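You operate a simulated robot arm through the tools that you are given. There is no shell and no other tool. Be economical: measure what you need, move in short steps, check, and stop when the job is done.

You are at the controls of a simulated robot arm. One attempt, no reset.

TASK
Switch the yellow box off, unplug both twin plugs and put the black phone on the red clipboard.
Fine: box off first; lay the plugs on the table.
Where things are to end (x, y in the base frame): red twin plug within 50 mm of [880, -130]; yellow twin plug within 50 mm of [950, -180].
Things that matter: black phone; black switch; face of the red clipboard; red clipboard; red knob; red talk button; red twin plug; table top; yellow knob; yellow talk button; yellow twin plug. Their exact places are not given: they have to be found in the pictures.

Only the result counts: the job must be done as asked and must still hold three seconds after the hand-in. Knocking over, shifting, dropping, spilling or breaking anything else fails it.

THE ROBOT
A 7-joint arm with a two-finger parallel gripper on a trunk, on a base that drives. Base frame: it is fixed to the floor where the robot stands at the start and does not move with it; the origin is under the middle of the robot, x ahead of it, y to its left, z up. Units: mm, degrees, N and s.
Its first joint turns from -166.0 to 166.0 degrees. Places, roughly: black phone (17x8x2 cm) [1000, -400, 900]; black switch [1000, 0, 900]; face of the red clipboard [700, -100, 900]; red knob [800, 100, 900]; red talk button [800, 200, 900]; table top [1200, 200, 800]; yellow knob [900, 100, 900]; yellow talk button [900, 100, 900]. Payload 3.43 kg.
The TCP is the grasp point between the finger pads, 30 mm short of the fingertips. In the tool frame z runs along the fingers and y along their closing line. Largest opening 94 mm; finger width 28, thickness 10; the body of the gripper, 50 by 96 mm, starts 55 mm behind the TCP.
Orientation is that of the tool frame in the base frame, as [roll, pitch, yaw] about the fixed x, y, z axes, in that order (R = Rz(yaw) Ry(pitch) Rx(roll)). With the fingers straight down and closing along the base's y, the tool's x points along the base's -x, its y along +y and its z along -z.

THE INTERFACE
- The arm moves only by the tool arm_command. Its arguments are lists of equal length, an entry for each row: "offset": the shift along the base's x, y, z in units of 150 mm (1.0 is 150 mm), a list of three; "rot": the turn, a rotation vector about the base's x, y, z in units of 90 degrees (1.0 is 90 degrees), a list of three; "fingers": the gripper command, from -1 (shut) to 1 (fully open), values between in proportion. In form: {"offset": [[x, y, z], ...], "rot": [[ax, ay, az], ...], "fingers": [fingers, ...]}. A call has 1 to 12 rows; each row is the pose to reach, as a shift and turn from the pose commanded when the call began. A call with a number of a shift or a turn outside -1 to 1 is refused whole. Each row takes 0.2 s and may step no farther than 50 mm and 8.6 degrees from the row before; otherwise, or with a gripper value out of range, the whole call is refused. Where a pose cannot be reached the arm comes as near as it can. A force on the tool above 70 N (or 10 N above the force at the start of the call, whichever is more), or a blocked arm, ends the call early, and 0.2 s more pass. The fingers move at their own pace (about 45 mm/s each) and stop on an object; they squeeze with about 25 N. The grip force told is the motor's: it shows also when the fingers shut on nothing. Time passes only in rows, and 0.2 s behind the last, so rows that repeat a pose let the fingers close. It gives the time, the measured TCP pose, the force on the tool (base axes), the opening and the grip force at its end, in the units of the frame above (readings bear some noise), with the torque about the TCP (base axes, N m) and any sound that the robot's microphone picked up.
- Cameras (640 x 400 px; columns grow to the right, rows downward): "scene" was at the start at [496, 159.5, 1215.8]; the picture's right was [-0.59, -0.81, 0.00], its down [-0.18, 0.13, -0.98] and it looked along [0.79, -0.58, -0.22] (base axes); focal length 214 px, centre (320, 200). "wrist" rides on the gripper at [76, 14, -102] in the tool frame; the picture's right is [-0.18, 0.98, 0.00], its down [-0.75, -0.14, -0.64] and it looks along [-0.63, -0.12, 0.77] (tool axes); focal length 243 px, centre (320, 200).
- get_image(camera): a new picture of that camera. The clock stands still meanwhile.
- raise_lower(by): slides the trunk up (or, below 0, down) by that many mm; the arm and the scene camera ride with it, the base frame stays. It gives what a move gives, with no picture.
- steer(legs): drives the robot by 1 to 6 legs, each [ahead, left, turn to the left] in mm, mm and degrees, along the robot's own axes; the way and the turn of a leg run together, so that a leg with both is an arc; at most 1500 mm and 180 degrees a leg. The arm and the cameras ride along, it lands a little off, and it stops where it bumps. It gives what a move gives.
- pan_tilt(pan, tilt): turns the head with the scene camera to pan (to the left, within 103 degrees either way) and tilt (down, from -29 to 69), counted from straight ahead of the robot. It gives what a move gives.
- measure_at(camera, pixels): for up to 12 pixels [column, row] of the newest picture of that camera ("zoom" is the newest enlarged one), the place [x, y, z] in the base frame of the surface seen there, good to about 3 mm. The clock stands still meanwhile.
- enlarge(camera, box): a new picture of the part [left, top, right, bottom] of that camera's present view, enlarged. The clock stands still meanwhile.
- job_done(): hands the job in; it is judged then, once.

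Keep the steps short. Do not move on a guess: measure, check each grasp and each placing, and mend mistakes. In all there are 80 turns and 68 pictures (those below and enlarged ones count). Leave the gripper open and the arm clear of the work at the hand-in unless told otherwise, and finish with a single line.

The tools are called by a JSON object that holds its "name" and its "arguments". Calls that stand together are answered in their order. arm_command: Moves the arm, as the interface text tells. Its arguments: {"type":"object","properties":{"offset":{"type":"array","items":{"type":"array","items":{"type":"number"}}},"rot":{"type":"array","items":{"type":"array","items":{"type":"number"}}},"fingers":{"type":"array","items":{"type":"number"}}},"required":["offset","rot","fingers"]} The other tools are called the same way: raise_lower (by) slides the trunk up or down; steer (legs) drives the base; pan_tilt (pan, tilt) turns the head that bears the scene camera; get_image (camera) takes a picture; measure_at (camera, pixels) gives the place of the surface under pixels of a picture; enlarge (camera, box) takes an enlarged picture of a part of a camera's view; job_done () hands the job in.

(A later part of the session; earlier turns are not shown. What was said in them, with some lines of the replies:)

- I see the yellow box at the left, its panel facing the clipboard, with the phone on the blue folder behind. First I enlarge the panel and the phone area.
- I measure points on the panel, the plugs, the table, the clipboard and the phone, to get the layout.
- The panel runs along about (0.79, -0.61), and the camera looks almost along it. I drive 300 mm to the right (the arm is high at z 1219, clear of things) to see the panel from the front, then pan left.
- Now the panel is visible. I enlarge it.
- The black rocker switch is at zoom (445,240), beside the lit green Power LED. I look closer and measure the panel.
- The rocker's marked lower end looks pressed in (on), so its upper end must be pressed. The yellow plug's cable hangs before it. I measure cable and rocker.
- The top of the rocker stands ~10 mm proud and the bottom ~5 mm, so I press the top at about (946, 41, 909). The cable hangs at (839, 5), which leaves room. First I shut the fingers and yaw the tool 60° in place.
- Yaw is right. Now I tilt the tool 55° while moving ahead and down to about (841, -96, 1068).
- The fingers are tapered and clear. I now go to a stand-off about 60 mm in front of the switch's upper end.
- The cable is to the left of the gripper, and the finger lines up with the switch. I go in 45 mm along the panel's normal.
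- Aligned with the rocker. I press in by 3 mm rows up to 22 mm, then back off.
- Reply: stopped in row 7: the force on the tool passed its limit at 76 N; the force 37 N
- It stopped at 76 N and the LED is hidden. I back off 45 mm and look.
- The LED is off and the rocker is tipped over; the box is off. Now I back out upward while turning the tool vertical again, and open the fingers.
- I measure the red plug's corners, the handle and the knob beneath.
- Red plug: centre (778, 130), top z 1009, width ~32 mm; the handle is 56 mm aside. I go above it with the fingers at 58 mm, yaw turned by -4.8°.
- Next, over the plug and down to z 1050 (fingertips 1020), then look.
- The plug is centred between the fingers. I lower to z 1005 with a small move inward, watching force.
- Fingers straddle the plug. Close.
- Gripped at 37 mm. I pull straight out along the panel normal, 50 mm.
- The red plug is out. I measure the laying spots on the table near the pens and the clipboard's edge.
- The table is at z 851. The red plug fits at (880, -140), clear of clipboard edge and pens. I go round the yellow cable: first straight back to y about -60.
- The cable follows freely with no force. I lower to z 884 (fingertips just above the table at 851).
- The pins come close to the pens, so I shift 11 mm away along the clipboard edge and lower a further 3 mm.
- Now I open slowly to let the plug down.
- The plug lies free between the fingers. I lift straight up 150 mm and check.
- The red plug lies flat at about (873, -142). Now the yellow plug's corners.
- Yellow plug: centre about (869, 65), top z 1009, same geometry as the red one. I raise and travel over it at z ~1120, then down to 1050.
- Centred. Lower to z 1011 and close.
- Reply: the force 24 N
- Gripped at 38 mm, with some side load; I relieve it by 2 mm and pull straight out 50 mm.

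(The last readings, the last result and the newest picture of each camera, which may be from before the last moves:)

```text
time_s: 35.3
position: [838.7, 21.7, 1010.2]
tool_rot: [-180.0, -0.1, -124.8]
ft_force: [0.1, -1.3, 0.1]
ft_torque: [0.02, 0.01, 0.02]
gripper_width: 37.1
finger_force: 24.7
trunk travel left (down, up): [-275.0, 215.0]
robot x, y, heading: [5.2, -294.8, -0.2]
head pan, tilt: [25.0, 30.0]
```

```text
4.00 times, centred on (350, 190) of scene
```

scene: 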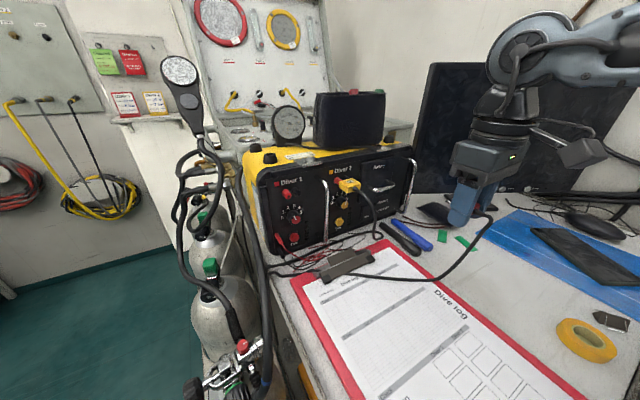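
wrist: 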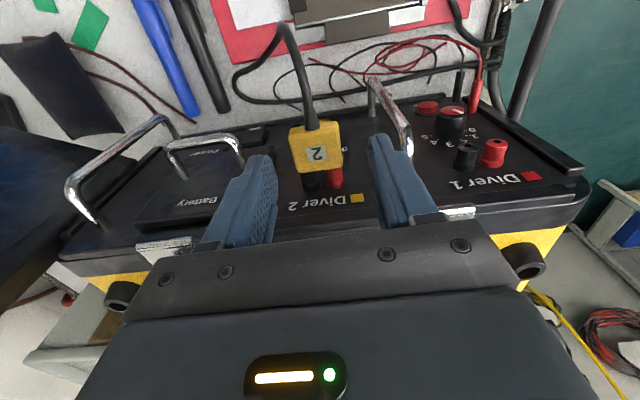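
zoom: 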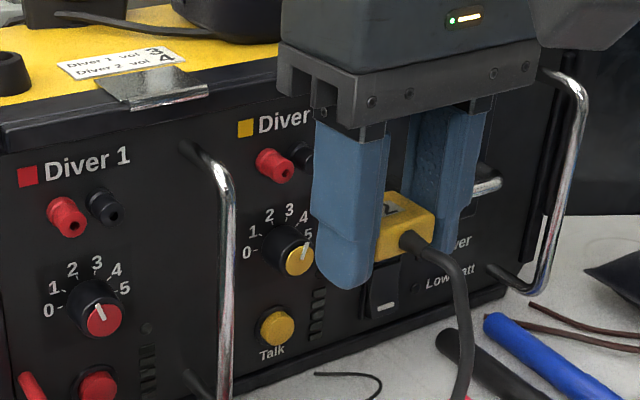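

Yellow plug is out. I carry it to above (930, -197), clear of notes, pens and red plug.

{"name": "arm_command", "arguments": {"offset": [[0.1, -0.25, 0], [0.2, -0.5, 0], [0.3, -0.75, 0], [0.4, -1.0, 0], [0.4, -1.0, 0]], "rot": [[0, 0, 0], [0, 0, 0], [0, 0, 0], [0, 0, 0], [0, 0, 0]], "fingers": [-1, -1, -1, -1, -1]}}

{"name": "arm_command", "arguments": {"offset": [[0.1, -0.23, 0], [0.2, -0.457, 0], [0.2, -0.457, -0.25], [0.2, -0.457, -0.5], [0.2, -0.457, -0.7], [0.2, -0.457, -0.8], [0.2, -0.457, -0.8]], "rot": [[0, 0, 0], [0, 0, 0], [0, 0, 0], [0, 0, 0], [0, 0, 0], [0, 0, 0], [0, 0, 0]], "fingers": [-1, -1, -1, -1, -1, -1, -1]}}

{"name": "get_image", "arguments": {"camera": "wrist"}}

{"name": "enlarge", "arguments": {"camera": "scene", "box": [360, 195, 520, 295]}}

```text
time_s: 36.5
position: [892.7, -115.1, 1009.0]
tool_rot: [-180.0, -0.1, -125.3]
ft_force: [0.6, -1.3, 0.6]
ft_torque: [0.0, 0.01, 0.0]
gripper_width: 37.3
finger_force: 25.4
out of reach, approached as far as the arm can: row 4, 5
trunk travel left (down, up): [-275.0, 215.0]
robot x, y, heading: [2.8, -298.6, 0.2]
head pan, tilt: [25.0, 30.0]
```

```text
time_s: 38.1
position: [862.8, -212.1, 890.1]
tool_rot: [-177.7, 1.8, -124.9]
ft_force: [0.5, 0.2, -0.7]
ft_torque: [0.05, -0.01, -0.01]
gripper_width: 37.7
finger_force: 25.3
out of reach, approached as far as the arm can: row 1, 2, 3, 4, 5, 6, 7
trunk travel left (down, up): [-275.0, 215.0]
robot x, y, heading: [-0.0, -293.7, -0.1]
head pan, tilt: [25.0, 30.0]
```

```text
33 pictures are left
```

wrist: 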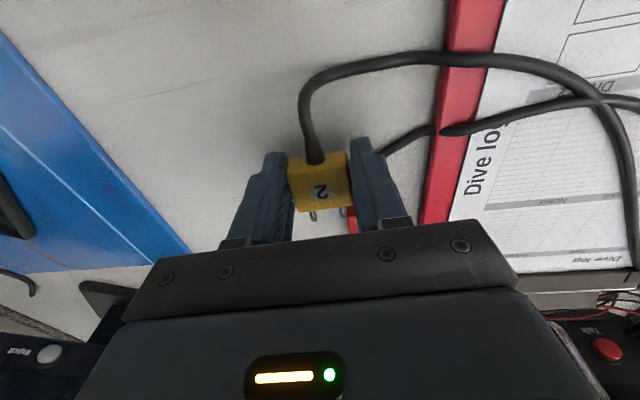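

```text
4.00 times, centred on (440, 245) of scene
```

zoom: 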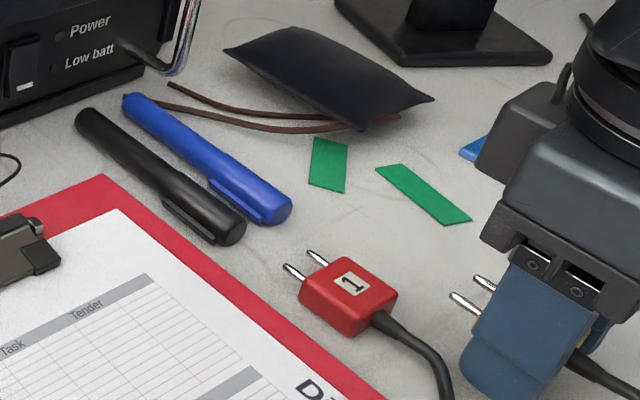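

The arm ran into a wrist limit at this yaw: it stands at (863, -212) with red plug untouched. I lift straight first.

{"name": "arm_command", "arguments": {"offset": [[0, 0, 0.15], [0, 0, 0.4], [0, 0, 0.65], [0, 0, 0.65]], "rot": [[0, 0, 0], [0, 0, 0], [0, 0, 0], [0, 0, 0]], "fingers": [-1, -1, -1, -1]}}

```text
time_s: 39.1
position: [863.0, -211.4, 974.4]
tool_rot: [-177.3, 1.8, -125.5]
ft_force: [1.0, -0.1, -0.4]
ft_torque: [-0.02, 0.03, 0.03]
gripper_width: 37.3
finger_force: 24.5
out of reach, approached as far as the arm can: row 2, 3, 4
trunk travel left (down, up): [-275.0, 215.0]
robot x, y, heading: [-2.3, -296.6, -0.1]
head pan, tilt: [25.0, 30.0]
```

Now I turn the yaw by -44.5° (and level the tilt) in place.

{"name": "arm_command", "arguments": {"offset": [[0, 0, 0.05], [0, 0, 0.1], [0, 0, 0.15], [0, 0, 0.2], [0, 0, 0.2], [0, 0, 0.2], [0, 0, 0.2]], "rot": [[0.0023, 0.0057, -0.0823], [0.0047, 0.0113, -0.1647], [0.007, 0.017, -0.247], [0.0093, 0.0227, -0.3293], [0.0117, 0.0283, -0.4117], [0.014, 0.034, -0.494], [0.014, 0.034, -0.494]], "fingers": [-1, -1, -1, -1, -1, -1, -1]}}

```text
time_s: 40.7
position: [863.1, -211.5, 1008.0]
tool_rot: [179.7, -0.1, -169.7]
ft_force: [0.2, 0.0, -0.4]
ft_torque: [0.0, -0.02, -0.03]
gripper_width: 37.2
finger_force: 24.5
trunk travel left (down, up): [-275.0, 215.0]
robot x, y, heading: [-1.0, -293.9, -0.0]
head pan, tilt: [25.0, 30.0]
```

Level, yaw now 10°. Next, across to (920, -195), then down to z 890.

{"name": "arm_command", "arguments": {"offset": [[0.19, 0.055, 0], [0.38, 0.11, 0], [0.38, 0.11, -0.3], [0.38, 0.11, -0.6], [0.38, 0.11, -0.787], [0.38, 0.11, -0.787]], "rot": [[0, 0, 0], [0, 0, 0], [0, 0, 0], [0, 0, 0], [0, 0, 0], [0, 0, 0]], "fingers": [-1, -1, -1, -1, -1, -1]}}

{"name": "get_image", "arguments": {"camera": "wrist"}}

{"name": "enlarge", "arguments": {"camera": "scene", "box": [380, 195, 540, 295]}}

```text
time_s: 42.1
position: [919.3, -196.4, 888.1]
tool_rot: [179.7, -0.1, -169.5]
ft_force: [0.5, 0.3, -0.6]
ft_torque: [-0.01, -0.03, -0.04]
gripper_width: 37.1
finger_force: 25.0
trunk travel left (down, up): [-275.0, 215.0]
robot x, y, heading: [-2.3, -296.0, 0.0]
head pan, tilt: [25.0, 30.0]
```

```text
31 pictures are left
```

wrist: 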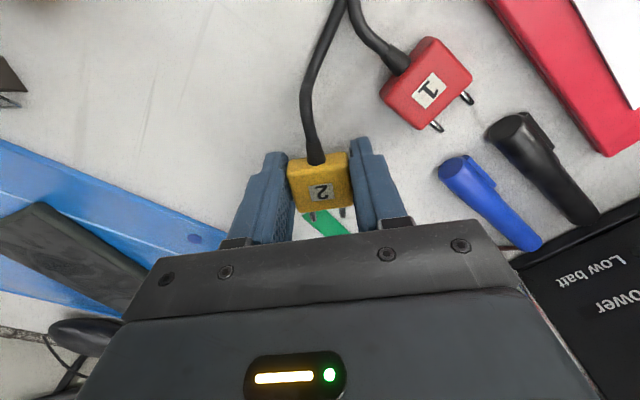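

```text
4.00 times, centred on (460, 245) of scene
```

zoom: 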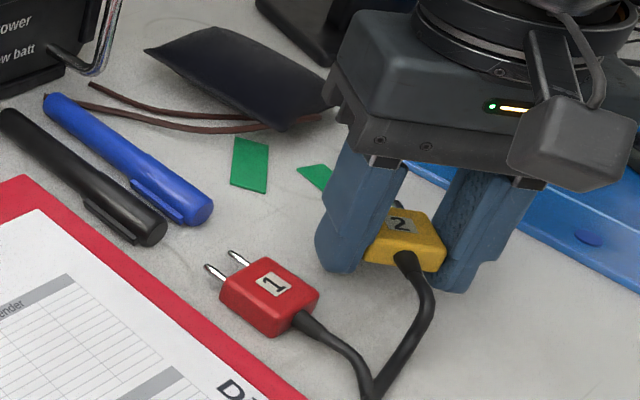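

Clear all round. I lower 5 mm, open slowly, then lift straight up.

{"name": "arm_command", "arguments": {"offset": [[0, 0, -0.02], [0, 0, -0.034], [0, 0, -0.034], [0, 0, -0.034], [0, 0, -0.034], [0, 0, -0.034], [0, 0, -0.034], [0, 0, -0.034]], "rot": [[0, 0, 0], [0, 0, 0], [0, 0, 0], [0, 0, 0], [0, 0, 0], [0, 0, 0], [0, 0, 0], [0, 0, 0]], "fingers": [-1, -1, -0.22, -0.2, -0.17, -0.1, 0.0, 0.05]}}

{"name": "arm_command", "arguments": {"offset": [[0, 0, 0.2], [0, 0, 0.5], [0, 0, 0.75], [0, 0, 1.0], [0, 0, 1.0]], "rot": [[0, 0, 0], [0, 0, 0], [0, 0, 0], [0, 0, 0], [0, 0, 0]], "fingers": [0.05, 0.05, 0.4, 0.9, 1]}}

{"name": "pan_tilt", "arguments": {"pan": 0, "tilt": 35}}

{"name": "get_image", "arguments": {"camera": "scene"}}

```text
time_s: 43.9
position: [921.4, -196.2, 883.5]
tool_rot: [179.7, -0.1, -169.4]
ft_force: [1.0, 0.6, 1.0]
ft_torque: [0.01, 0.04, -0.01]
gripper_width: 49.3
finger_force: 0.0
trunk travel left (down, up): [-275.0, 215.0]
robot x, y, heading: [-0.3, -295.1, 0.2]
head pan, tilt: [25.0, 30.0]
```

```text
time_s: 45.1
position: [919.8, -197.9, 1034.7]
tool_rot: [179.8, -0.1, -169.4]
ft_force: [-0.1, 0.4, 0.2]
ft_torque: [-0.01, 0.02, 0.02]
gripper_width: 94.0
finger_force: 0.0
trunk travel left (down, up): [-275.0, 215.0]
robot x, y, heading: [-0.6, -292.6, 0.0]
head pan, tilt: [25.0, 30.0]
```

```text
time_s: 46.0
position: [919.6, -196.8, 1035.6]
tool_rot: [179.8, -0.1, -169.5]
ft_force: [0.1, -0.1, -0.5]
ft_torque: [-0.02, 0.0, 0.03]
gripper_width: 94.2
finger_force: 0.0
trunk travel left (down, up): [-275.0, 215.0]
robot x, y, heading: [2.0, -296.7, 0.1]
head pan, tilt: [0.0, 35.0]
```

```text
29 pictures are left
```

scene: 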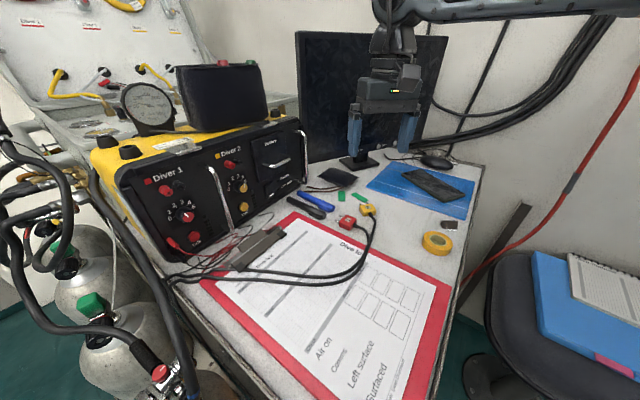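

{"name": "enlarge", "arguments": {"camera": "scene", "box": [310, 150, 490, 262]}}

{"name": "measure_at", "arguments": {"camera": "zoom", "pixels": [[212, 210], [135, 260], [340, 75], [380, 70], [530, 160], [480, 172], [400, 100], [460, 145], [430, 125], [500, 200], [200, 130], [585, 115]]}}

{"name": "measure_at", "arguments": {"camera": "scene", "pixels": [[210, 285], [450, 288], [405, 398], [300, 215], [350, 300], [400, 330], [300, 330], [375, 385], [400, 285], [340, 345], [430, 370], [260, 322]]}}

```text
3.56 times, centred on (400, 206) of scene
```

zoom: 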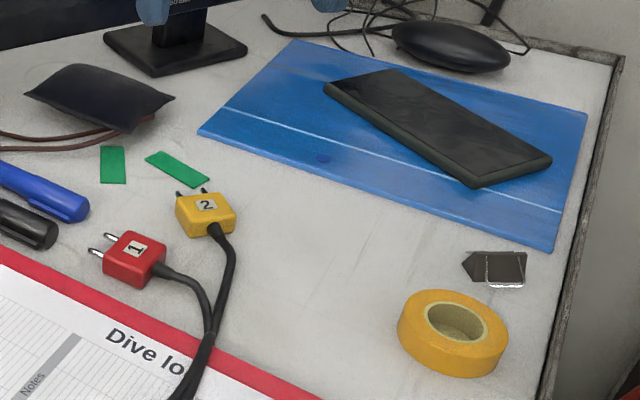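

```text
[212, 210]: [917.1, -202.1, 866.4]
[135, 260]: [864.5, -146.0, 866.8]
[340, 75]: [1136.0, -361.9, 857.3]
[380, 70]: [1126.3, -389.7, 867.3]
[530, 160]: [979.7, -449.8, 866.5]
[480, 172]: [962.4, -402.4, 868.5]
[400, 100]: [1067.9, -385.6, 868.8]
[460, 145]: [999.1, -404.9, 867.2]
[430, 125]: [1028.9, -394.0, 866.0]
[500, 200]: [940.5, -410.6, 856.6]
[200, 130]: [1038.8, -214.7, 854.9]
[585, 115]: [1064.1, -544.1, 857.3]
```

```text
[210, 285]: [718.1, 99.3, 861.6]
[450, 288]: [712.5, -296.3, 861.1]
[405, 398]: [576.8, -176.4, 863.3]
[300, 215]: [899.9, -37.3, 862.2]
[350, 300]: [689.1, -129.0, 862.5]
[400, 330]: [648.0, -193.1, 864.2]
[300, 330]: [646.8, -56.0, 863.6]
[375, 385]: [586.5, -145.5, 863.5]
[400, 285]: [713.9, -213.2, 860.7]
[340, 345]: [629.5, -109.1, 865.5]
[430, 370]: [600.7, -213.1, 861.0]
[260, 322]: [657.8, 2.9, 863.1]
```

Both plugs lie flat: red near (867, -144), yellow near (919, -198), about 35 mm from its target. I'd like a better margin, so I regrasp the yellow plug and shift it 15 mm in x and 8 mm in y.

{"name": "arm_command", "arguments": {"offset": [[0, 0, 0], [0, 0, -0.25], [0, 0, -0.5], [0, 0, -0.8], [0, 0, -1.0], [0, 0, -1.0], [0, 0, -1.0], [0, 0, -1.0], [0, 0, -1.0]], "rot": [[0, 0, 0], [0, 0, 0], [0, 0, 0], [0, 0, 0], [0, 0, 0], [0, 0, 0], [0, 0, 0], [0, 0, 0], [0, 0, 0]], "fingers": [0.1, 0.1, 0.1, 0.1, 0.1, 0.1, -0.5, -1, -1]}}

{"name": "get_image", "arguments": {"camera": "wrist"}}

```text
time_s: 48.0
position: [919.4, -194.7, 885.7]
tool_rot: [179.8, 0.0, -169.5]
ft_force: [-0.2, 0.3, -0.5]
ft_torque: [-0.02, 0.01, 0.01]
gripper_width: 32.9
finger_force: 25.4
trunk travel left (down, up): [-275.0, 215.0]
robot x, y, heading: [-1.3, -296.3, -0.2]
head pan, tilt: [0.0, 35.0]
```

```text
27 pictures are left
```

wrist: 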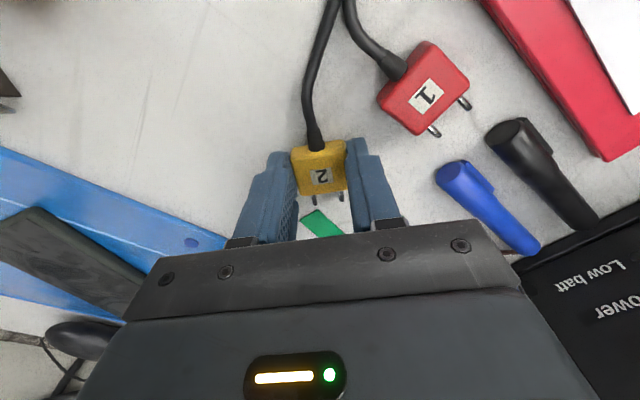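

Gripped. Lift 8 mm, shift, lower.

{"name": "arm_command", "arguments": {"offset": [[0, 0, 0.03], [0, 0, 0.055], [0.05, 0.03, 0.055], [0.107, 0.055, 0.055], [0.107, 0.055, 0.03], [0.107, 0.055, 0.004], [0.107, 0.055, 0.004]], "rot": [[0, 0, 0], [0, 0, 0], [0, 0, 0], [0, 0, 0], [0, 0, 0], [0, 0, 0], [0, 0, 0]], "fingers": [-1, -1, -1, -1, -1, -1, -1]}}

{"name": "arm_command", "arguments": {"offset": [[0, 0, 0], [0, 0, 0], [0, 0, 0], [0, 0, 0], [0, 0, 0], [0, 0, 0.2], [0, 0, 0.45], [0, 0, 0.75], [0, 0, 1.0], [0, 0, 1.0]], "rot": [[0, 0, 0], [0, 0, 0], [0, 0, 0], [0, 0, 0], [0, 0, 0], [0, 0, 0], [0, 0, 0], [0, 0, 0], [0, 0, 0], [0, 0, 0]], "fingers": [-0.3, -0.25, -0.15, -0.05, 0.05, 0.05, 0.05, 0.3, 0.7, 1]}}

{"name": "enlarge", "arguments": {"camera": "scene", "box": [310, 150, 490, 262]}}

{"name": "measure_at", "arguments": {"camera": "zoom", "pixels": [[205, 202], [218, 198], [135, 260], [330, 90], [390, 73], [545, 160], [475, 182], [438, 125]]}}

```text
time_s: 49.6
position: [937.2, -188.0, 885.9]
tool_rot: [179.8, -0.1, -169.4]
ft_force: [-0.8, -1.2, -0.7]
ft_torque: [-0.03, -0.04, -0.03]
gripper_width: 32.8
finger_force: 24.3
trunk travel left (down, up): [-275.0, 215.0]
robot x, y, heading: [0.5, -295.5, -0.2]
head pan, tilt: [0.0, 35.0]
```

```text
time_s: 51.8
position: [934.4, -189.7, 1035.6]
tool_rot: [179.8, -0.2, -169.5]
ft_force: [0.2, -0.2, 0.4]
ft_torque: [0.0, 0.04, -0.01]
gripper_width: 93.7
finger_force: 0.1
trunk travel left (down, up): [-275.0, 215.0]
robot x, y, heading: [-1.3, -297.8, 0.1]
head pan, tilt: [0.0, 35.0]
```

```text
3.56 times, centred on (400, 206) of scene
```

zoom: 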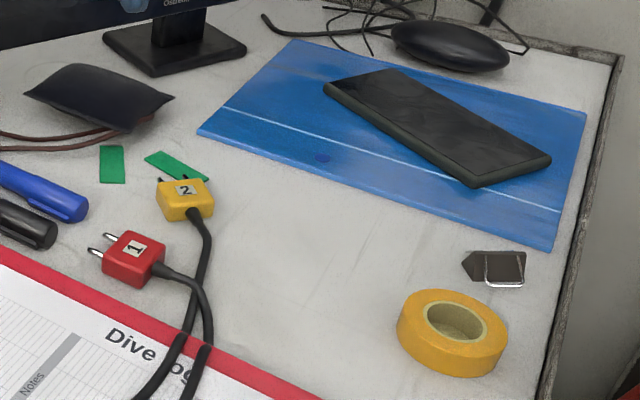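

```text
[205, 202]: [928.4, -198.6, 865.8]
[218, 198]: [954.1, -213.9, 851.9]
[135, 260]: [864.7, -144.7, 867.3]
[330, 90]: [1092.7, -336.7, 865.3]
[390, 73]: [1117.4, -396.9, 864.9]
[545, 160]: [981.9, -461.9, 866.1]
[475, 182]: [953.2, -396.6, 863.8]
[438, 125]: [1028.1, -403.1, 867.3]
```

Yellow is now about (933, -192). The phone: centre (1036, -398), long axis at 24.4°, top z 866; out of reach from here. I retract and raise the arm, turning yaw to 24.4°, then drive ahead 110 mm.

{"name": "arm_command", "arguments": {"offset": [[-0.1, -0.07, 0.15], [-0.3, -0.14, 0.3], [-0.5, -0.21, 0.45], [-0.7, -0.28, 0.6], [-0.85, -0.34, 0.67], [-1.0, -0.4, 0.67], [-1.0, -0.4, 0.67]], "rot": [[0, 0, 0.03], [0, 0, 0.06], [0, 0, 0.09], [0, 0, 0.12], [0, 0, 0.154], [0, 0, 0.154], [0, 0, 0.154]], "fingers": [1, 1, 1, 1, 1, 1, 1]}}

{"name": "steer", "arguments": {"legs": [[110, 0, 0]]}}

{"name": "get_image", "arguments": {"camera": "scene"}}

```text
time_s: 53.4
position: [785.8, -248.9, 1135.2]
tool_rot: [179.7, -0.1, -155.5]
ft_force: [0.4, 0.7, 0.5]
ft_torque: [0.0, 0.0, 0.04]
gripper_width: 94.1
finger_force: 0.1
trunk travel left (down, up): [-275.0, 215.0]
robot x, y, heading: [0.2, -295.3, -0.1]
head pan, tilt: [0.0, 35.0]
```

```text
time_s: 54.6
position: [896.0, -249.1, 1135.2]
tool_rot: [179.9, -0.1, -155.6]
ft_force: [-0.2, -0.2, -0.3]
ft_torque: [-0.01, -0.01, 0.0]
gripper_width: 93.9
finger_force: 0.0
trunk travel left (down, up): [-275.0, 215.0]
robot x, y, heading: [108.4, -297.3, 0.0]
head pan, tilt: [0.0, 35.0]
```

```text
25 pictures are left
```

scene: 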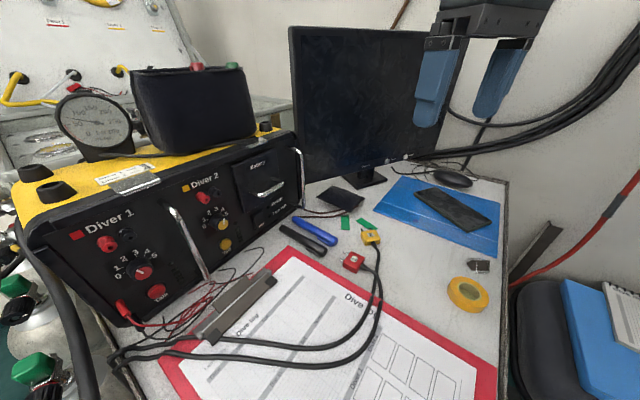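

The drive went cleanly. I re-measure the phone from here, and the monitor's lower edge.

{"name": "enlarge", "arguments": {"camera": "scene", "box": [370, 160, 510, 248]}}

{"name": "measure_at", "arguments": {"camera": "scene", "pixels": [[405, 150], [440, 135], [300, 180], [375, 185], [455, 180]]}}

```text
4.55 times, centred on (440, 204) of scene
```

zoom: 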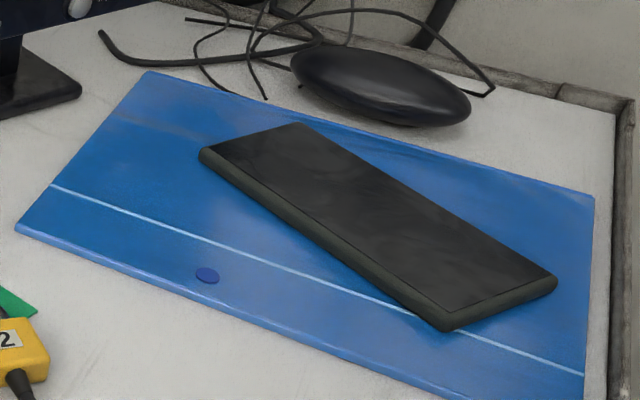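

```text
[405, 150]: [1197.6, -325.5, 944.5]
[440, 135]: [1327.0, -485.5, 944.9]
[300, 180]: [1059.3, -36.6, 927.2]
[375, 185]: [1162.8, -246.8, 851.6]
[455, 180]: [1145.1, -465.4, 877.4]
```

{"name": "measure_at", "arguments": {"camera": "zoom", "pixels": [[205, 153], [298, 126], [552, 282], [446, 318], [330, 228], [430, 200], [380, 215], [325, 245], [250, 205], [443, 328], [490, 330], [200, 180]]}}

```text
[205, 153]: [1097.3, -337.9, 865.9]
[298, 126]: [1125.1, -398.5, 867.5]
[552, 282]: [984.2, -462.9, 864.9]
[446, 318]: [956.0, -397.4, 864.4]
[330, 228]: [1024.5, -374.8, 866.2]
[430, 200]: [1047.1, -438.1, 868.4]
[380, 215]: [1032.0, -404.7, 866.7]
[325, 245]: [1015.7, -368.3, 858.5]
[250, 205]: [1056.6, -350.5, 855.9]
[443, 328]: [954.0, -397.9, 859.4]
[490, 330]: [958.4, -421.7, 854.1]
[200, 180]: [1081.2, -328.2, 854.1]
```

Phone centre (1041, -399), axis 23.7°, ~72 mm wide, on the folder at z 854. I go above it.

{"name": "arm_command", "arguments": {"offset": [[0.16, -0.167, 0], [0.32, -0.333, 0], [0.48, -0.5, -0.1], [0.64, -0.667, -0.3], [0.8, -0.833, -0.5], [0.964, -1.0, -0.7], [0.964, -1.0, -0.9], [0.964, -1.0, -0.9]], "rot": [[0, 0, -0.009], [0, 0, -0.009], [0, 0, -0.009], [0, 0, -0.009], [0, 0, -0.009], [0, 0, -0.009], [0, 0, -0.009], [0, 0, -0.009]], "fingers": [1, 1, 1, 1, 1, 1, 1, 1]}}

{"name": "get_image", "arguments": {"camera": "wrist"}}

```text
time_s: 56.4
position: [1041.8, -397.7, 998.0]
tool_rot: [179.8, -0.1, -156.5]
ft_force: [-0.4, 0.5, -0.2]
ft_torque: [0.02, 0.02, 0.0]
gripper_width: 93.9
finger_force: 0.0
trunk travel left (down, up): [-275.0, 215.0]
robot x, y, heading: [109.1, -299.0, -0.1]
head pan, tilt: [0.0, 35.0]
```

```text
23 pictures are left
```

wrist: 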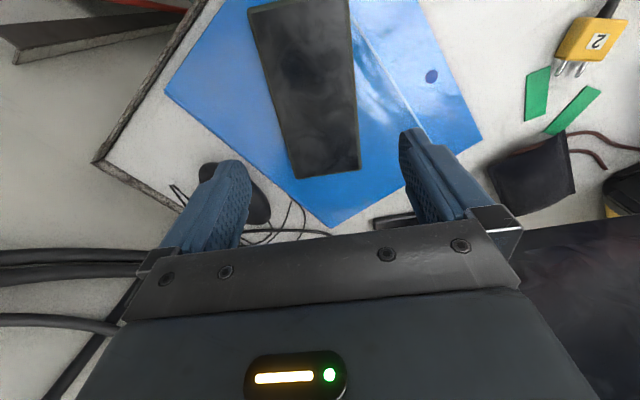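

Lower to z 908 (tips at 878, above the phone top), and look again.

{"name": "arm_command", "arguments": {"offset": [[0, 0, -0.3], [0, 0, -0.6], [0, 0, -0.6]], "rot": [[0, 0, 0], [0, 0, 0], [0, 0, 0]], "fingers": [1, 1, 1]}}

{"name": "get_image", "arguments": {"camera": "wrist"}}

{"name": "enlarge", "arguments": {"camera": "scene", "box": [370, 150, 530, 250]}}

```text
time_s: 57.2
position: [1039.2, -396.6, 907.3]
tool_rot: [179.7, -0.1, -156.4]
ft_force: [0.1, -0.2, 0.4]
ft_torque: [0.0, 0.0, -0.01]
gripper_width: 94.1
finger_force: 0.0
trunk travel left (down, up): [-275.0, 215.0]
robot x, y, heading: [111.6, -300.0, -0.5]
head pan, tilt: [0.0, 35.0]
```

```text
22 pictures are left
```

wrist: 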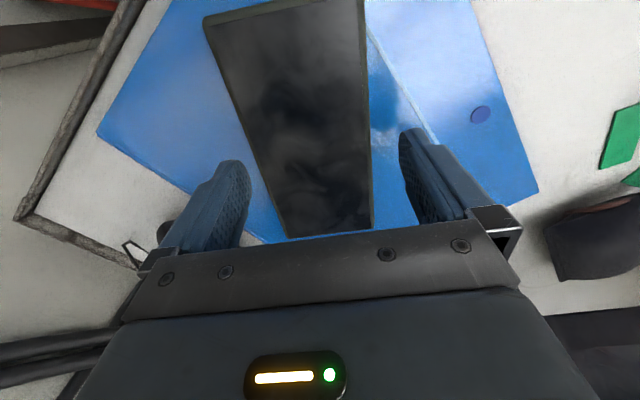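

```text
4.00 times, centred on (450, 200) of scene
```

zoom: 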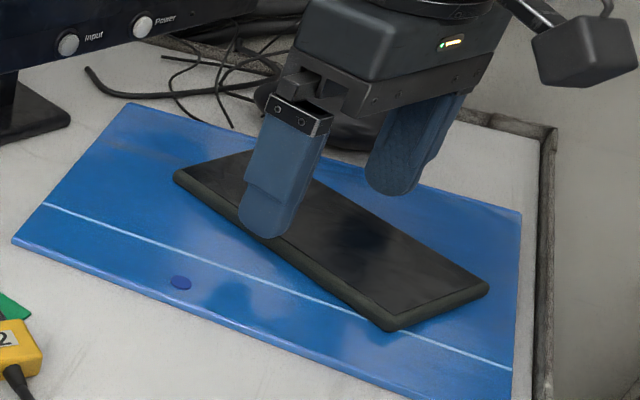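

In the wrist view the phone seems nearer the left finger. I measure its edges there.

{"name": "measure_at", "arguments": {"camera": "wrist", "pixels": [[262, 150], [366, 150], [275, 190], [368, 190], [245, 100], [363, 100], [230, 165], [403, 135], [290, 230], [365, 226]]}}

```text
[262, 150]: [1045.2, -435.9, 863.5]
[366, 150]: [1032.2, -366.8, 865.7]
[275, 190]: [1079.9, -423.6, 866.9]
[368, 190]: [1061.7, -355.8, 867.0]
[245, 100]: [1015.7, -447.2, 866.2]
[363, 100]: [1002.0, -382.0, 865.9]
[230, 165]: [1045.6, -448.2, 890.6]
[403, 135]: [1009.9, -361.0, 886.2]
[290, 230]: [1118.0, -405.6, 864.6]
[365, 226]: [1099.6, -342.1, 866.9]
```

The phone axis is at 22.3° and its centreline 4 mm to the -y side of mine. I correct that, lower to z 887 and close.

{"name": "arm_command", "arguments": {"offset": [[0.01, -0.027, 0], [0.01, -0.027, -0.07], [0.01, -0.027, -0.135], [0.01, -0.027, -0.135]], "rot": [[0, 0, -0.012], [0, 0, -0.012], [0, 0, -0.012], [0, 0, -0.012]], "fingers": [1, 1, 1, 1]}}

{"name": "arm_command", "arguments": {"offset": [[0, 0, 0], [0, 0, 0], [0, 0, 0], [0, 0, 0]], "rot": [[0, 0, 0], [0, 0, 0], [0, 0, 0], [0, 0, 0]], "fingers": [0.6, 0, -1, -1]}}

{"name": "enlarge", "arguments": {"camera": "scene", "box": [370, 150, 530, 250]}}

```text
time_s: 58.2
position: [1042.2, -402.4, 889.1]
tool_rot: [179.8, -0.1, -157.5]
ft_force: [-0.4, 0.3, -0.4]
ft_torque: [0.01, 0.01, 0.0]
gripper_width: 94.0
finger_force: 0.1
trunk travel left (down, up): [-275.0, 215.0]
robot x, y, heading: [109.8, -295.1, -0.2]
head pan, tilt: [0.0, 35.0]
```

```text
time_s: 59.2
position: [1042.3, -400.8, 888.9]
tool_rot: [179.8, -0.1, -157.5]
ft_force: [1.1, -0.5, -0.7]
ft_torque: [-0.08, -0.04, 0.03]
gripper_width: 79.6
finger_force: 25.1
trunk travel left (down, up): [-275.0, 215.0]
robot x, y, heading: [112.0, -296.2, -0.1]
head pan, tilt: [0.0, 35.0]
```

```text
4.00 times, centred on (450, 200) of scene
```

zoom: 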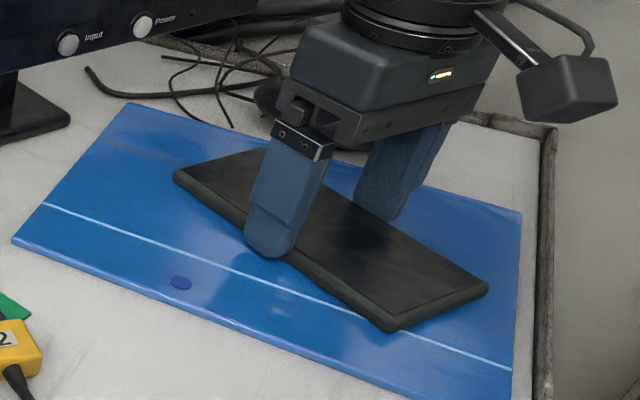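

Gripped at 80 mm. I lift 60 mm slowly and check.

{"name": "arm_command", "arguments": {"offset": [[0, 0, 0.03], [0, 0, 0.08], [0, 0, 0.15], [0, 0, 0.25], [0, 0, 0.4], [0, 0, 0.4]], "rot": [[0, 0, 0], [0, 0, 0], [0, 0, 0], [0, 0, 0], [0, 0, 0], [0, 0, 0]], "fingers": [-1, -1, -1, -1, -1, -1]}}

{"name": "enlarge", "arguments": {"camera": "scene", "box": [370, 130, 530, 230]}}

```text
time_s: 60.6
position: [1040.1, -402.5, 949.1]
tool_rot: [179.9, 0.0, -157.5]
ft_force: [-0.9, 0.7, -2.3]
ft_torque: [0.0, 0.0, 0.0]
gripper_width: 79.7
finger_force: 25.2
trunk travel left (down, up): [-275.0, 215.0]
robot x, y, heading: [112.3, -294.7, -0.3]
head pan, tilt: [0.0, 35.0]
```

```text
4.00 times, centred on (450, 180) of scene
```

zoom: 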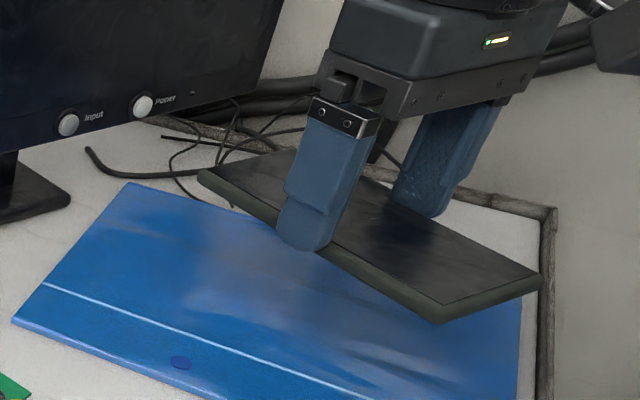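

The phone is held level. I raise and retract, turning toward the clipboard's short-edge direction (first -30°).

{"name": "arm_command", "arguments": {"offset": [[-0.1, 0, 0.15], [-0.25, 0.05, 0.3], [-0.45, 0.1, 0.4], [-0.65, 0.15, 0.4], [-0.85, 0.2, 0.4], [-1.0, 0.25, 0.4], [-1.0, 0.25, 0.4]], "rot": [[0, 0, 0], [0, 0, -0.06], [0, 0, -0.12], [0, 0, -0.19], [0, 0, -0.26], [0, 0, -0.333], [0, 0, -0.333]], "fingers": [-1, -1, -1, -1, -1, -1, -1]}}

{"name": "steer", "arguments": {"legs": [[-110, 0, 0]]}}

{"name": "get_image", "arguments": {"camera": "scene"}}

```text
time_s: 62.2
position: [894.2, -365.6, 1009.4]
tool_rot: [179.8, -0.2, 172.3]
ft_force: [0.1, -0.7, -2.0]
ft_torque: [0.0, 0.01, 0.02]
gripper_width: 79.7
finger_force: 25.3
trunk travel left (down, up): [-275.0, 215.0]
robot x, y, heading: [112.5, -295.6, 0.1]
head pan, tilt: [0.0, 35.0]
```

```text
time_s: 63.4
position: [785.5, -365.4, 1009.8]
tool_rot: [179.8, -0.1, 172.6]
ft_force: [0.8, -0.7, -2.7]
ft_torque: [-0.02, 0.05, -0.02]
gripper_width: 79.3
finger_force: 24.9
trunk travel left (down, up): [-275.0, 215.0]
robot x, y, heading: [4.3, -292.2, 0.1]
head pan, tilt: [0.0, 35.0]
```

```text
18 pictures are left
```

scene: 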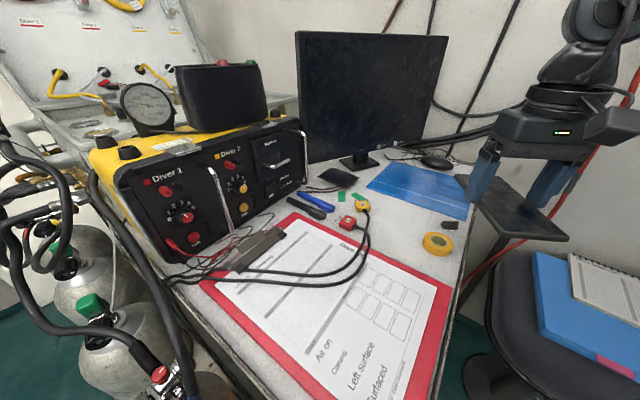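

I measure where the cables cross the clipboard and its edges, to choose the spot.

{"name": "measure_at", "arguments": {"camera": "scene", "pixels": [[357, 274], [340, 284], [320, 287], [290, 286], [367, 250], [449, 290], [428, 395], [330, 397], [260, 334], [300, 300], [345, 355], [390, 300]]}}

```text
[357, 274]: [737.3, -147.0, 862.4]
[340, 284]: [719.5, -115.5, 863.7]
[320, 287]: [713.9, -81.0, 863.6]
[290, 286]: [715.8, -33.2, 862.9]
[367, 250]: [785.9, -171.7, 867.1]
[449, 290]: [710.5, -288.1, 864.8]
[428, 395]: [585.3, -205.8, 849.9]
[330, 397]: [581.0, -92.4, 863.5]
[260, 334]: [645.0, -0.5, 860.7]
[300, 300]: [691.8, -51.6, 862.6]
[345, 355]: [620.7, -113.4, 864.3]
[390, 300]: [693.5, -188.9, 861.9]
```

Cables lie at up to u≈185 mm along the clipboard, so the free lower part fits the phone at centre (657, -176) with yaw -36°. I move there high.

{"name": "arm_command", "arguments": {"offset": [[-0.1, 0.125, 0], [-0.2, 0.25, 0], [-0.3, 0.375, 0], [-0.42, 0.5, 0], [-0.53, 0.625, 0], [-0.64, 0.75, 0], [-0.75, 0.875, 0], [-0.86, 1.0, 0], [-0.86, 1.0, 0]], "rot": [[0, 0, -0.04], [0, 0, -0.08], [0, 0, -0.12], [0, 0, -0.16], [0, 0, -0.2], [0, 0, -0.24], [0, 0, -0.28], [0, 0, -0.319], [0, 0, -0.319]], "fingers": [-1, -1, -1, -1, -1, -1, -1, -1, -1]}}

```text
time_s: 65.4
position: [655.3, -215.2, 1008.7]
tool_rot: [179.8, 0.0, 143.9]
ft_force: [-0.8, 0.4, -1.5]
ft_torque: [-0.01, 0.01, 0.02]
gripper_width: 79.6
finger_force: 25.1
trunk travel left (down, up): [-275.0, 215.0]
robot x, y, heading: [1.4, -297.3, -0.1]
head pan, tilt: [0.0, 35.0]
```

Reached, yaw -36°. I move over (657, -176) and down to z 915, then look.

{"name": "arm_command", "arguments": {"offset": [[0, 0.13, 0], [0.01, 0.26, -0.1], [0.01, 0.26, -0.35], [0.01, 0.26, -0.6], [0.01, 0.26, -0.6]], "rot": [[0, 0, 0], [0, 0, 0], [0, 0, 0], [0, 0, 0], [0, 0, 0]], "fingers": [-1, -1, -1, -1, -1]}}

{"name": "get_image", "arguments": {"camera": "scene"}}

{"name": "get_image", "arguments": {"camera": "wrist"}}

```text
time_s: 66.6
position: [659.3, -175.2, 922.8]
tool_rot: [179.8, -0.1, 143.9]
ft_force: [-0.2, -0.5, -2.7]
ft_torque: [-0.01, 0.01, 0.01]
gripper_width: 79.7
finger_force: 25.2
trunk travel left (down, up): [-275.0, 215.0]
robot x, y, heading: [3.1, -294.8, -0.0]
head pan, tilt: [0.0, 35.0]
```

```text
17 pictures are left
```

scene: 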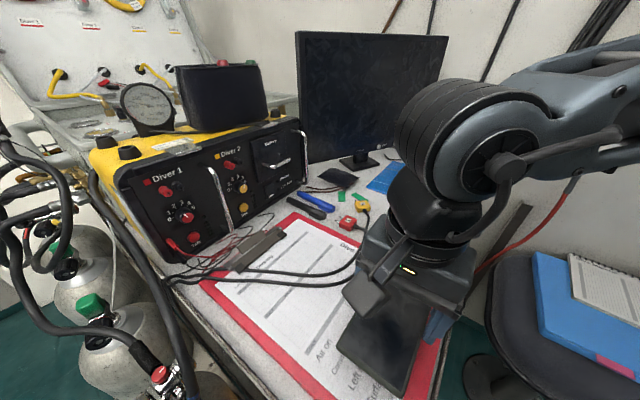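

```text
16 pictures are left
```

wrist: 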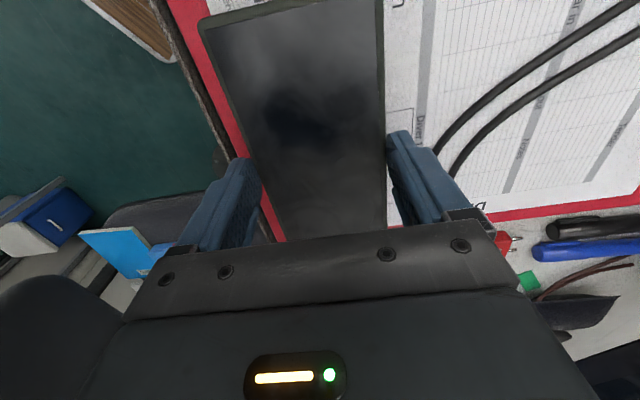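

Phone is parallel to the clipboard edge, cables clear. I lower to just touch (TCP about 898).

{"name": "arm_command", "arguments": {"offset": [[0, 0, -0.08], [0, 0, -0.12], [0, 0, -0.14], [0, 0, -0.15], [0, 0, -0.157], [0, 0, -0.157]], "rot": [[0, 0, 0], [0, 0, 0], [0, 0, 0], [0, 0, 0], [0, 0, 0], [0, 0, 0]], "fingers": [-1, -1, -1, -1, -1, -1]}}

```text
time_s: 68.0
position: [658.1, -174.4, 896.9]
tool_rot: [179.8, -0.1, 144.0]
ft_force: [0.3, 0.0, -1.9]
ft_torque: [-0.01, 0.0, -0.01]
gripper_width: 79.7
finger_force: 25.1
trunk travel left (down, up): [-275.0, 215.0]
robot x, y, heading: [-2.0, -298.8, -0.2]
head pan, tilt: [0.0, 35.0]
```

Not yet touching (force still the phone's weight). I lower in 1 mm rows up to 4 mm more.

{"name": "arm_command", "arguments": {"offset": [[0, 0, -0.007], [0, 0, -0.013], [0, 0, -0.013]], "rot": [[0, 0, 0], [0, 0, 0], [0, 0, 0]], "fingers": [-1, -1, -1]}}

{"name": "enlarge", "arguments": {"camera": "scene", "box": [320, 260, 480, 400]}}

```text
time_s: 68.8
position: [657.0, -174.2, 895.9]
tool_rot: [179.6, -0.1, 144.0]
ft_force: [-2.3, -0.3, 20.8]
ft_torque: [-0.14, 0.34, 0.03]
gripper_width: 79.6
finger_force: 24.4
trunk travel left (down, up): [-275.0, 215.0]
robot x, y, heading: [3.2, -291.1, 0.0]
head pan, tilt: [0.0, 35.0]
```

```text
2.86 times, centred on (400, 330) of scene
```

zoom: 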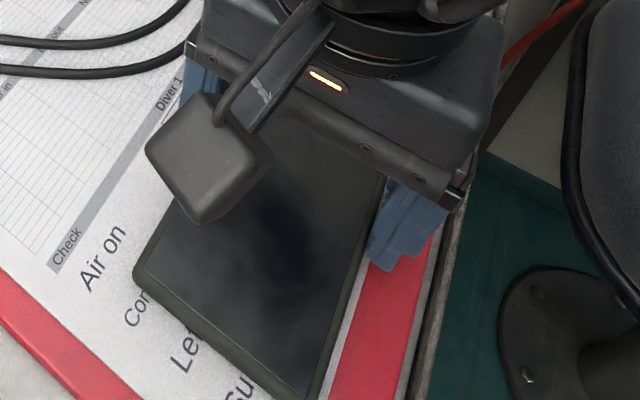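

The phone touches (20 N). I ease up 1.5 mm, open, and lift.

{"name": "arm_command", "arguments": {"offset": [[0, 0, 0.008], [0, 0, 0.008], [0, 0, 0.008], [0, 0, 0.008], [0, 0, 0.008]], "rot": [[0, 0, 0], [0, 0, 0], [0, 0, 0], [0, 0, 0], [0, 0, 0]], "fingers": [-1, 0.72, 0.8, 1, 1]}}

{"name": "arm_command", "arguments": {"offset": [[0, 0, 0.1], [0, 0, 0.3], [0, 0, 0.6], [0, 0, 0.9], [0, 0, 1.0], [0, 0, 1.0]], "rot": [[0, 0, 0], [0, 0, 0], [0, 0, 0], [0, 0, 0], [0, 0, 0], [0, 0, 0]], "fingers": [1, 1, 1, 1, 1, 1]}}

{"name": "arm_command", "arguments": {"offset": [[0, -0.2, 0.2], [0, -0.4, 0.4], [0, -0.6, 0.6], [0, -0.8, 0.8], [0, -0.8, 0.8]], "rot": [[0, 0, 0], [0, 0, 0], [0, 0, 0], [0, 0, 0], [0, 0, 0]], "fingers": [1, 1, 1, 1, 1]}}

{"name": "get_image", "arguments": {"camera": "scene"}}

```text
time_s: 70.0
position: [657.7, -175.8, 895.2]
tool_rot: [179.8, -0.1, 143.8]
ft_force: [-0.7, -0.3, 0.7]
ft_torque: [-0.03, 0.0, -0.03]
gripper_width: 94.0
finger_force: 0.0
trunk travel left (down, up): [-275.0, 215.0]
robot x, y, heading: [2.4, -295.5, -0.1]
head pan, tilt: [0.0, 35.0]
```

```text
time_s: 71.4
position: [658.8, -177.4, 1046.5]
tool_rot: [179.8, -0.1, 144.0]
ft_force: [0.5, -0.3, -0.2]
ft_torque: [-0.03, -0.02, 0.02]
gripper_width: 94.0
finger_force: 0.1
trunk travel left (down, up): [-275.0, 215.0]
robot x, y, heading: [1.2, -295.7, 0.1]
head pan, tilt: [0.0, 35.0]
```

```text
time_s: 72.6
position: [658.7, -298.2, 1166.3]
tool_rot: [179.8, -0.2, 143.9]
ft_force: [0.7, 0.0, -0.1]
ft_torque: [-0.03, -0.02, 0.02]
gripper_width: 93.8
finger_force: 0.1
trunk travel left (down, up): [-275.0, 215.0]
robot x, y, heading: [1.7, -294.9, -0.1]
head pan, tilt: [0.0, 35.0]
```

```text
14 pictures are left
```

scene: 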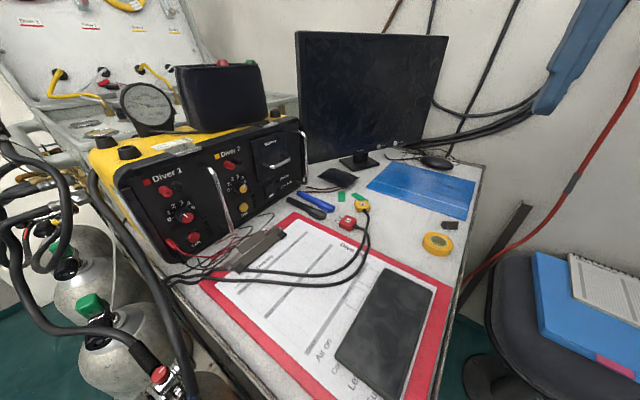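

The phone lies on the clipboard. I check its corners, the plugs and the box.

{"name": "measure_at", "arguments": {"camera": "scene", "pixels": [[386, 271], [431, 288], [399, 394], [337, 356], [384, 330], [348, 222], [362, 207]]}}

{"name": "enlarge", "arguments": {"camera": "scene", "box": [200, 130, 400, 255]}}

```text
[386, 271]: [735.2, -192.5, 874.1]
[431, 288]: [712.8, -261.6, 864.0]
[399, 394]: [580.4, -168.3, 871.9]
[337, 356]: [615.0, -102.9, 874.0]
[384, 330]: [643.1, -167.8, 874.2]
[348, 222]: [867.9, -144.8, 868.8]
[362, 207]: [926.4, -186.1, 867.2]
```

```text
3.20 times, centred on (300, 192) of scene
```

zoom: 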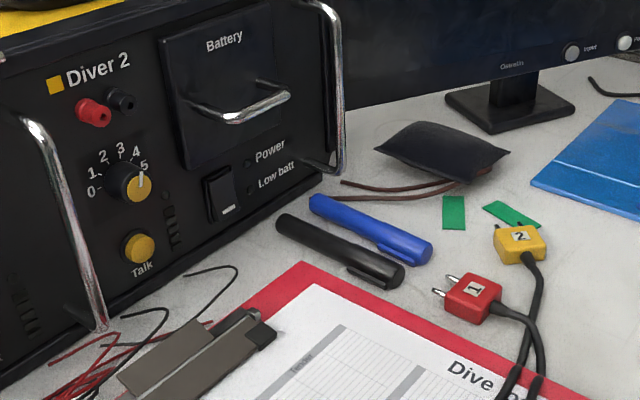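

The LED is off, both sockets are empty, both plugs lie within tolerance, the phone lies flat on the clipboard at z 874, and the arm is clear with the gripper open. Handing in.

{"name": "job_done", "arguments": {}}

```text
The job is handed in.
```

The yellow box was switched off first, both twin plugs are unplugged and lying on the table about 20 mm from their targets, the black phone is on the red clipboard, and the job is handed in.
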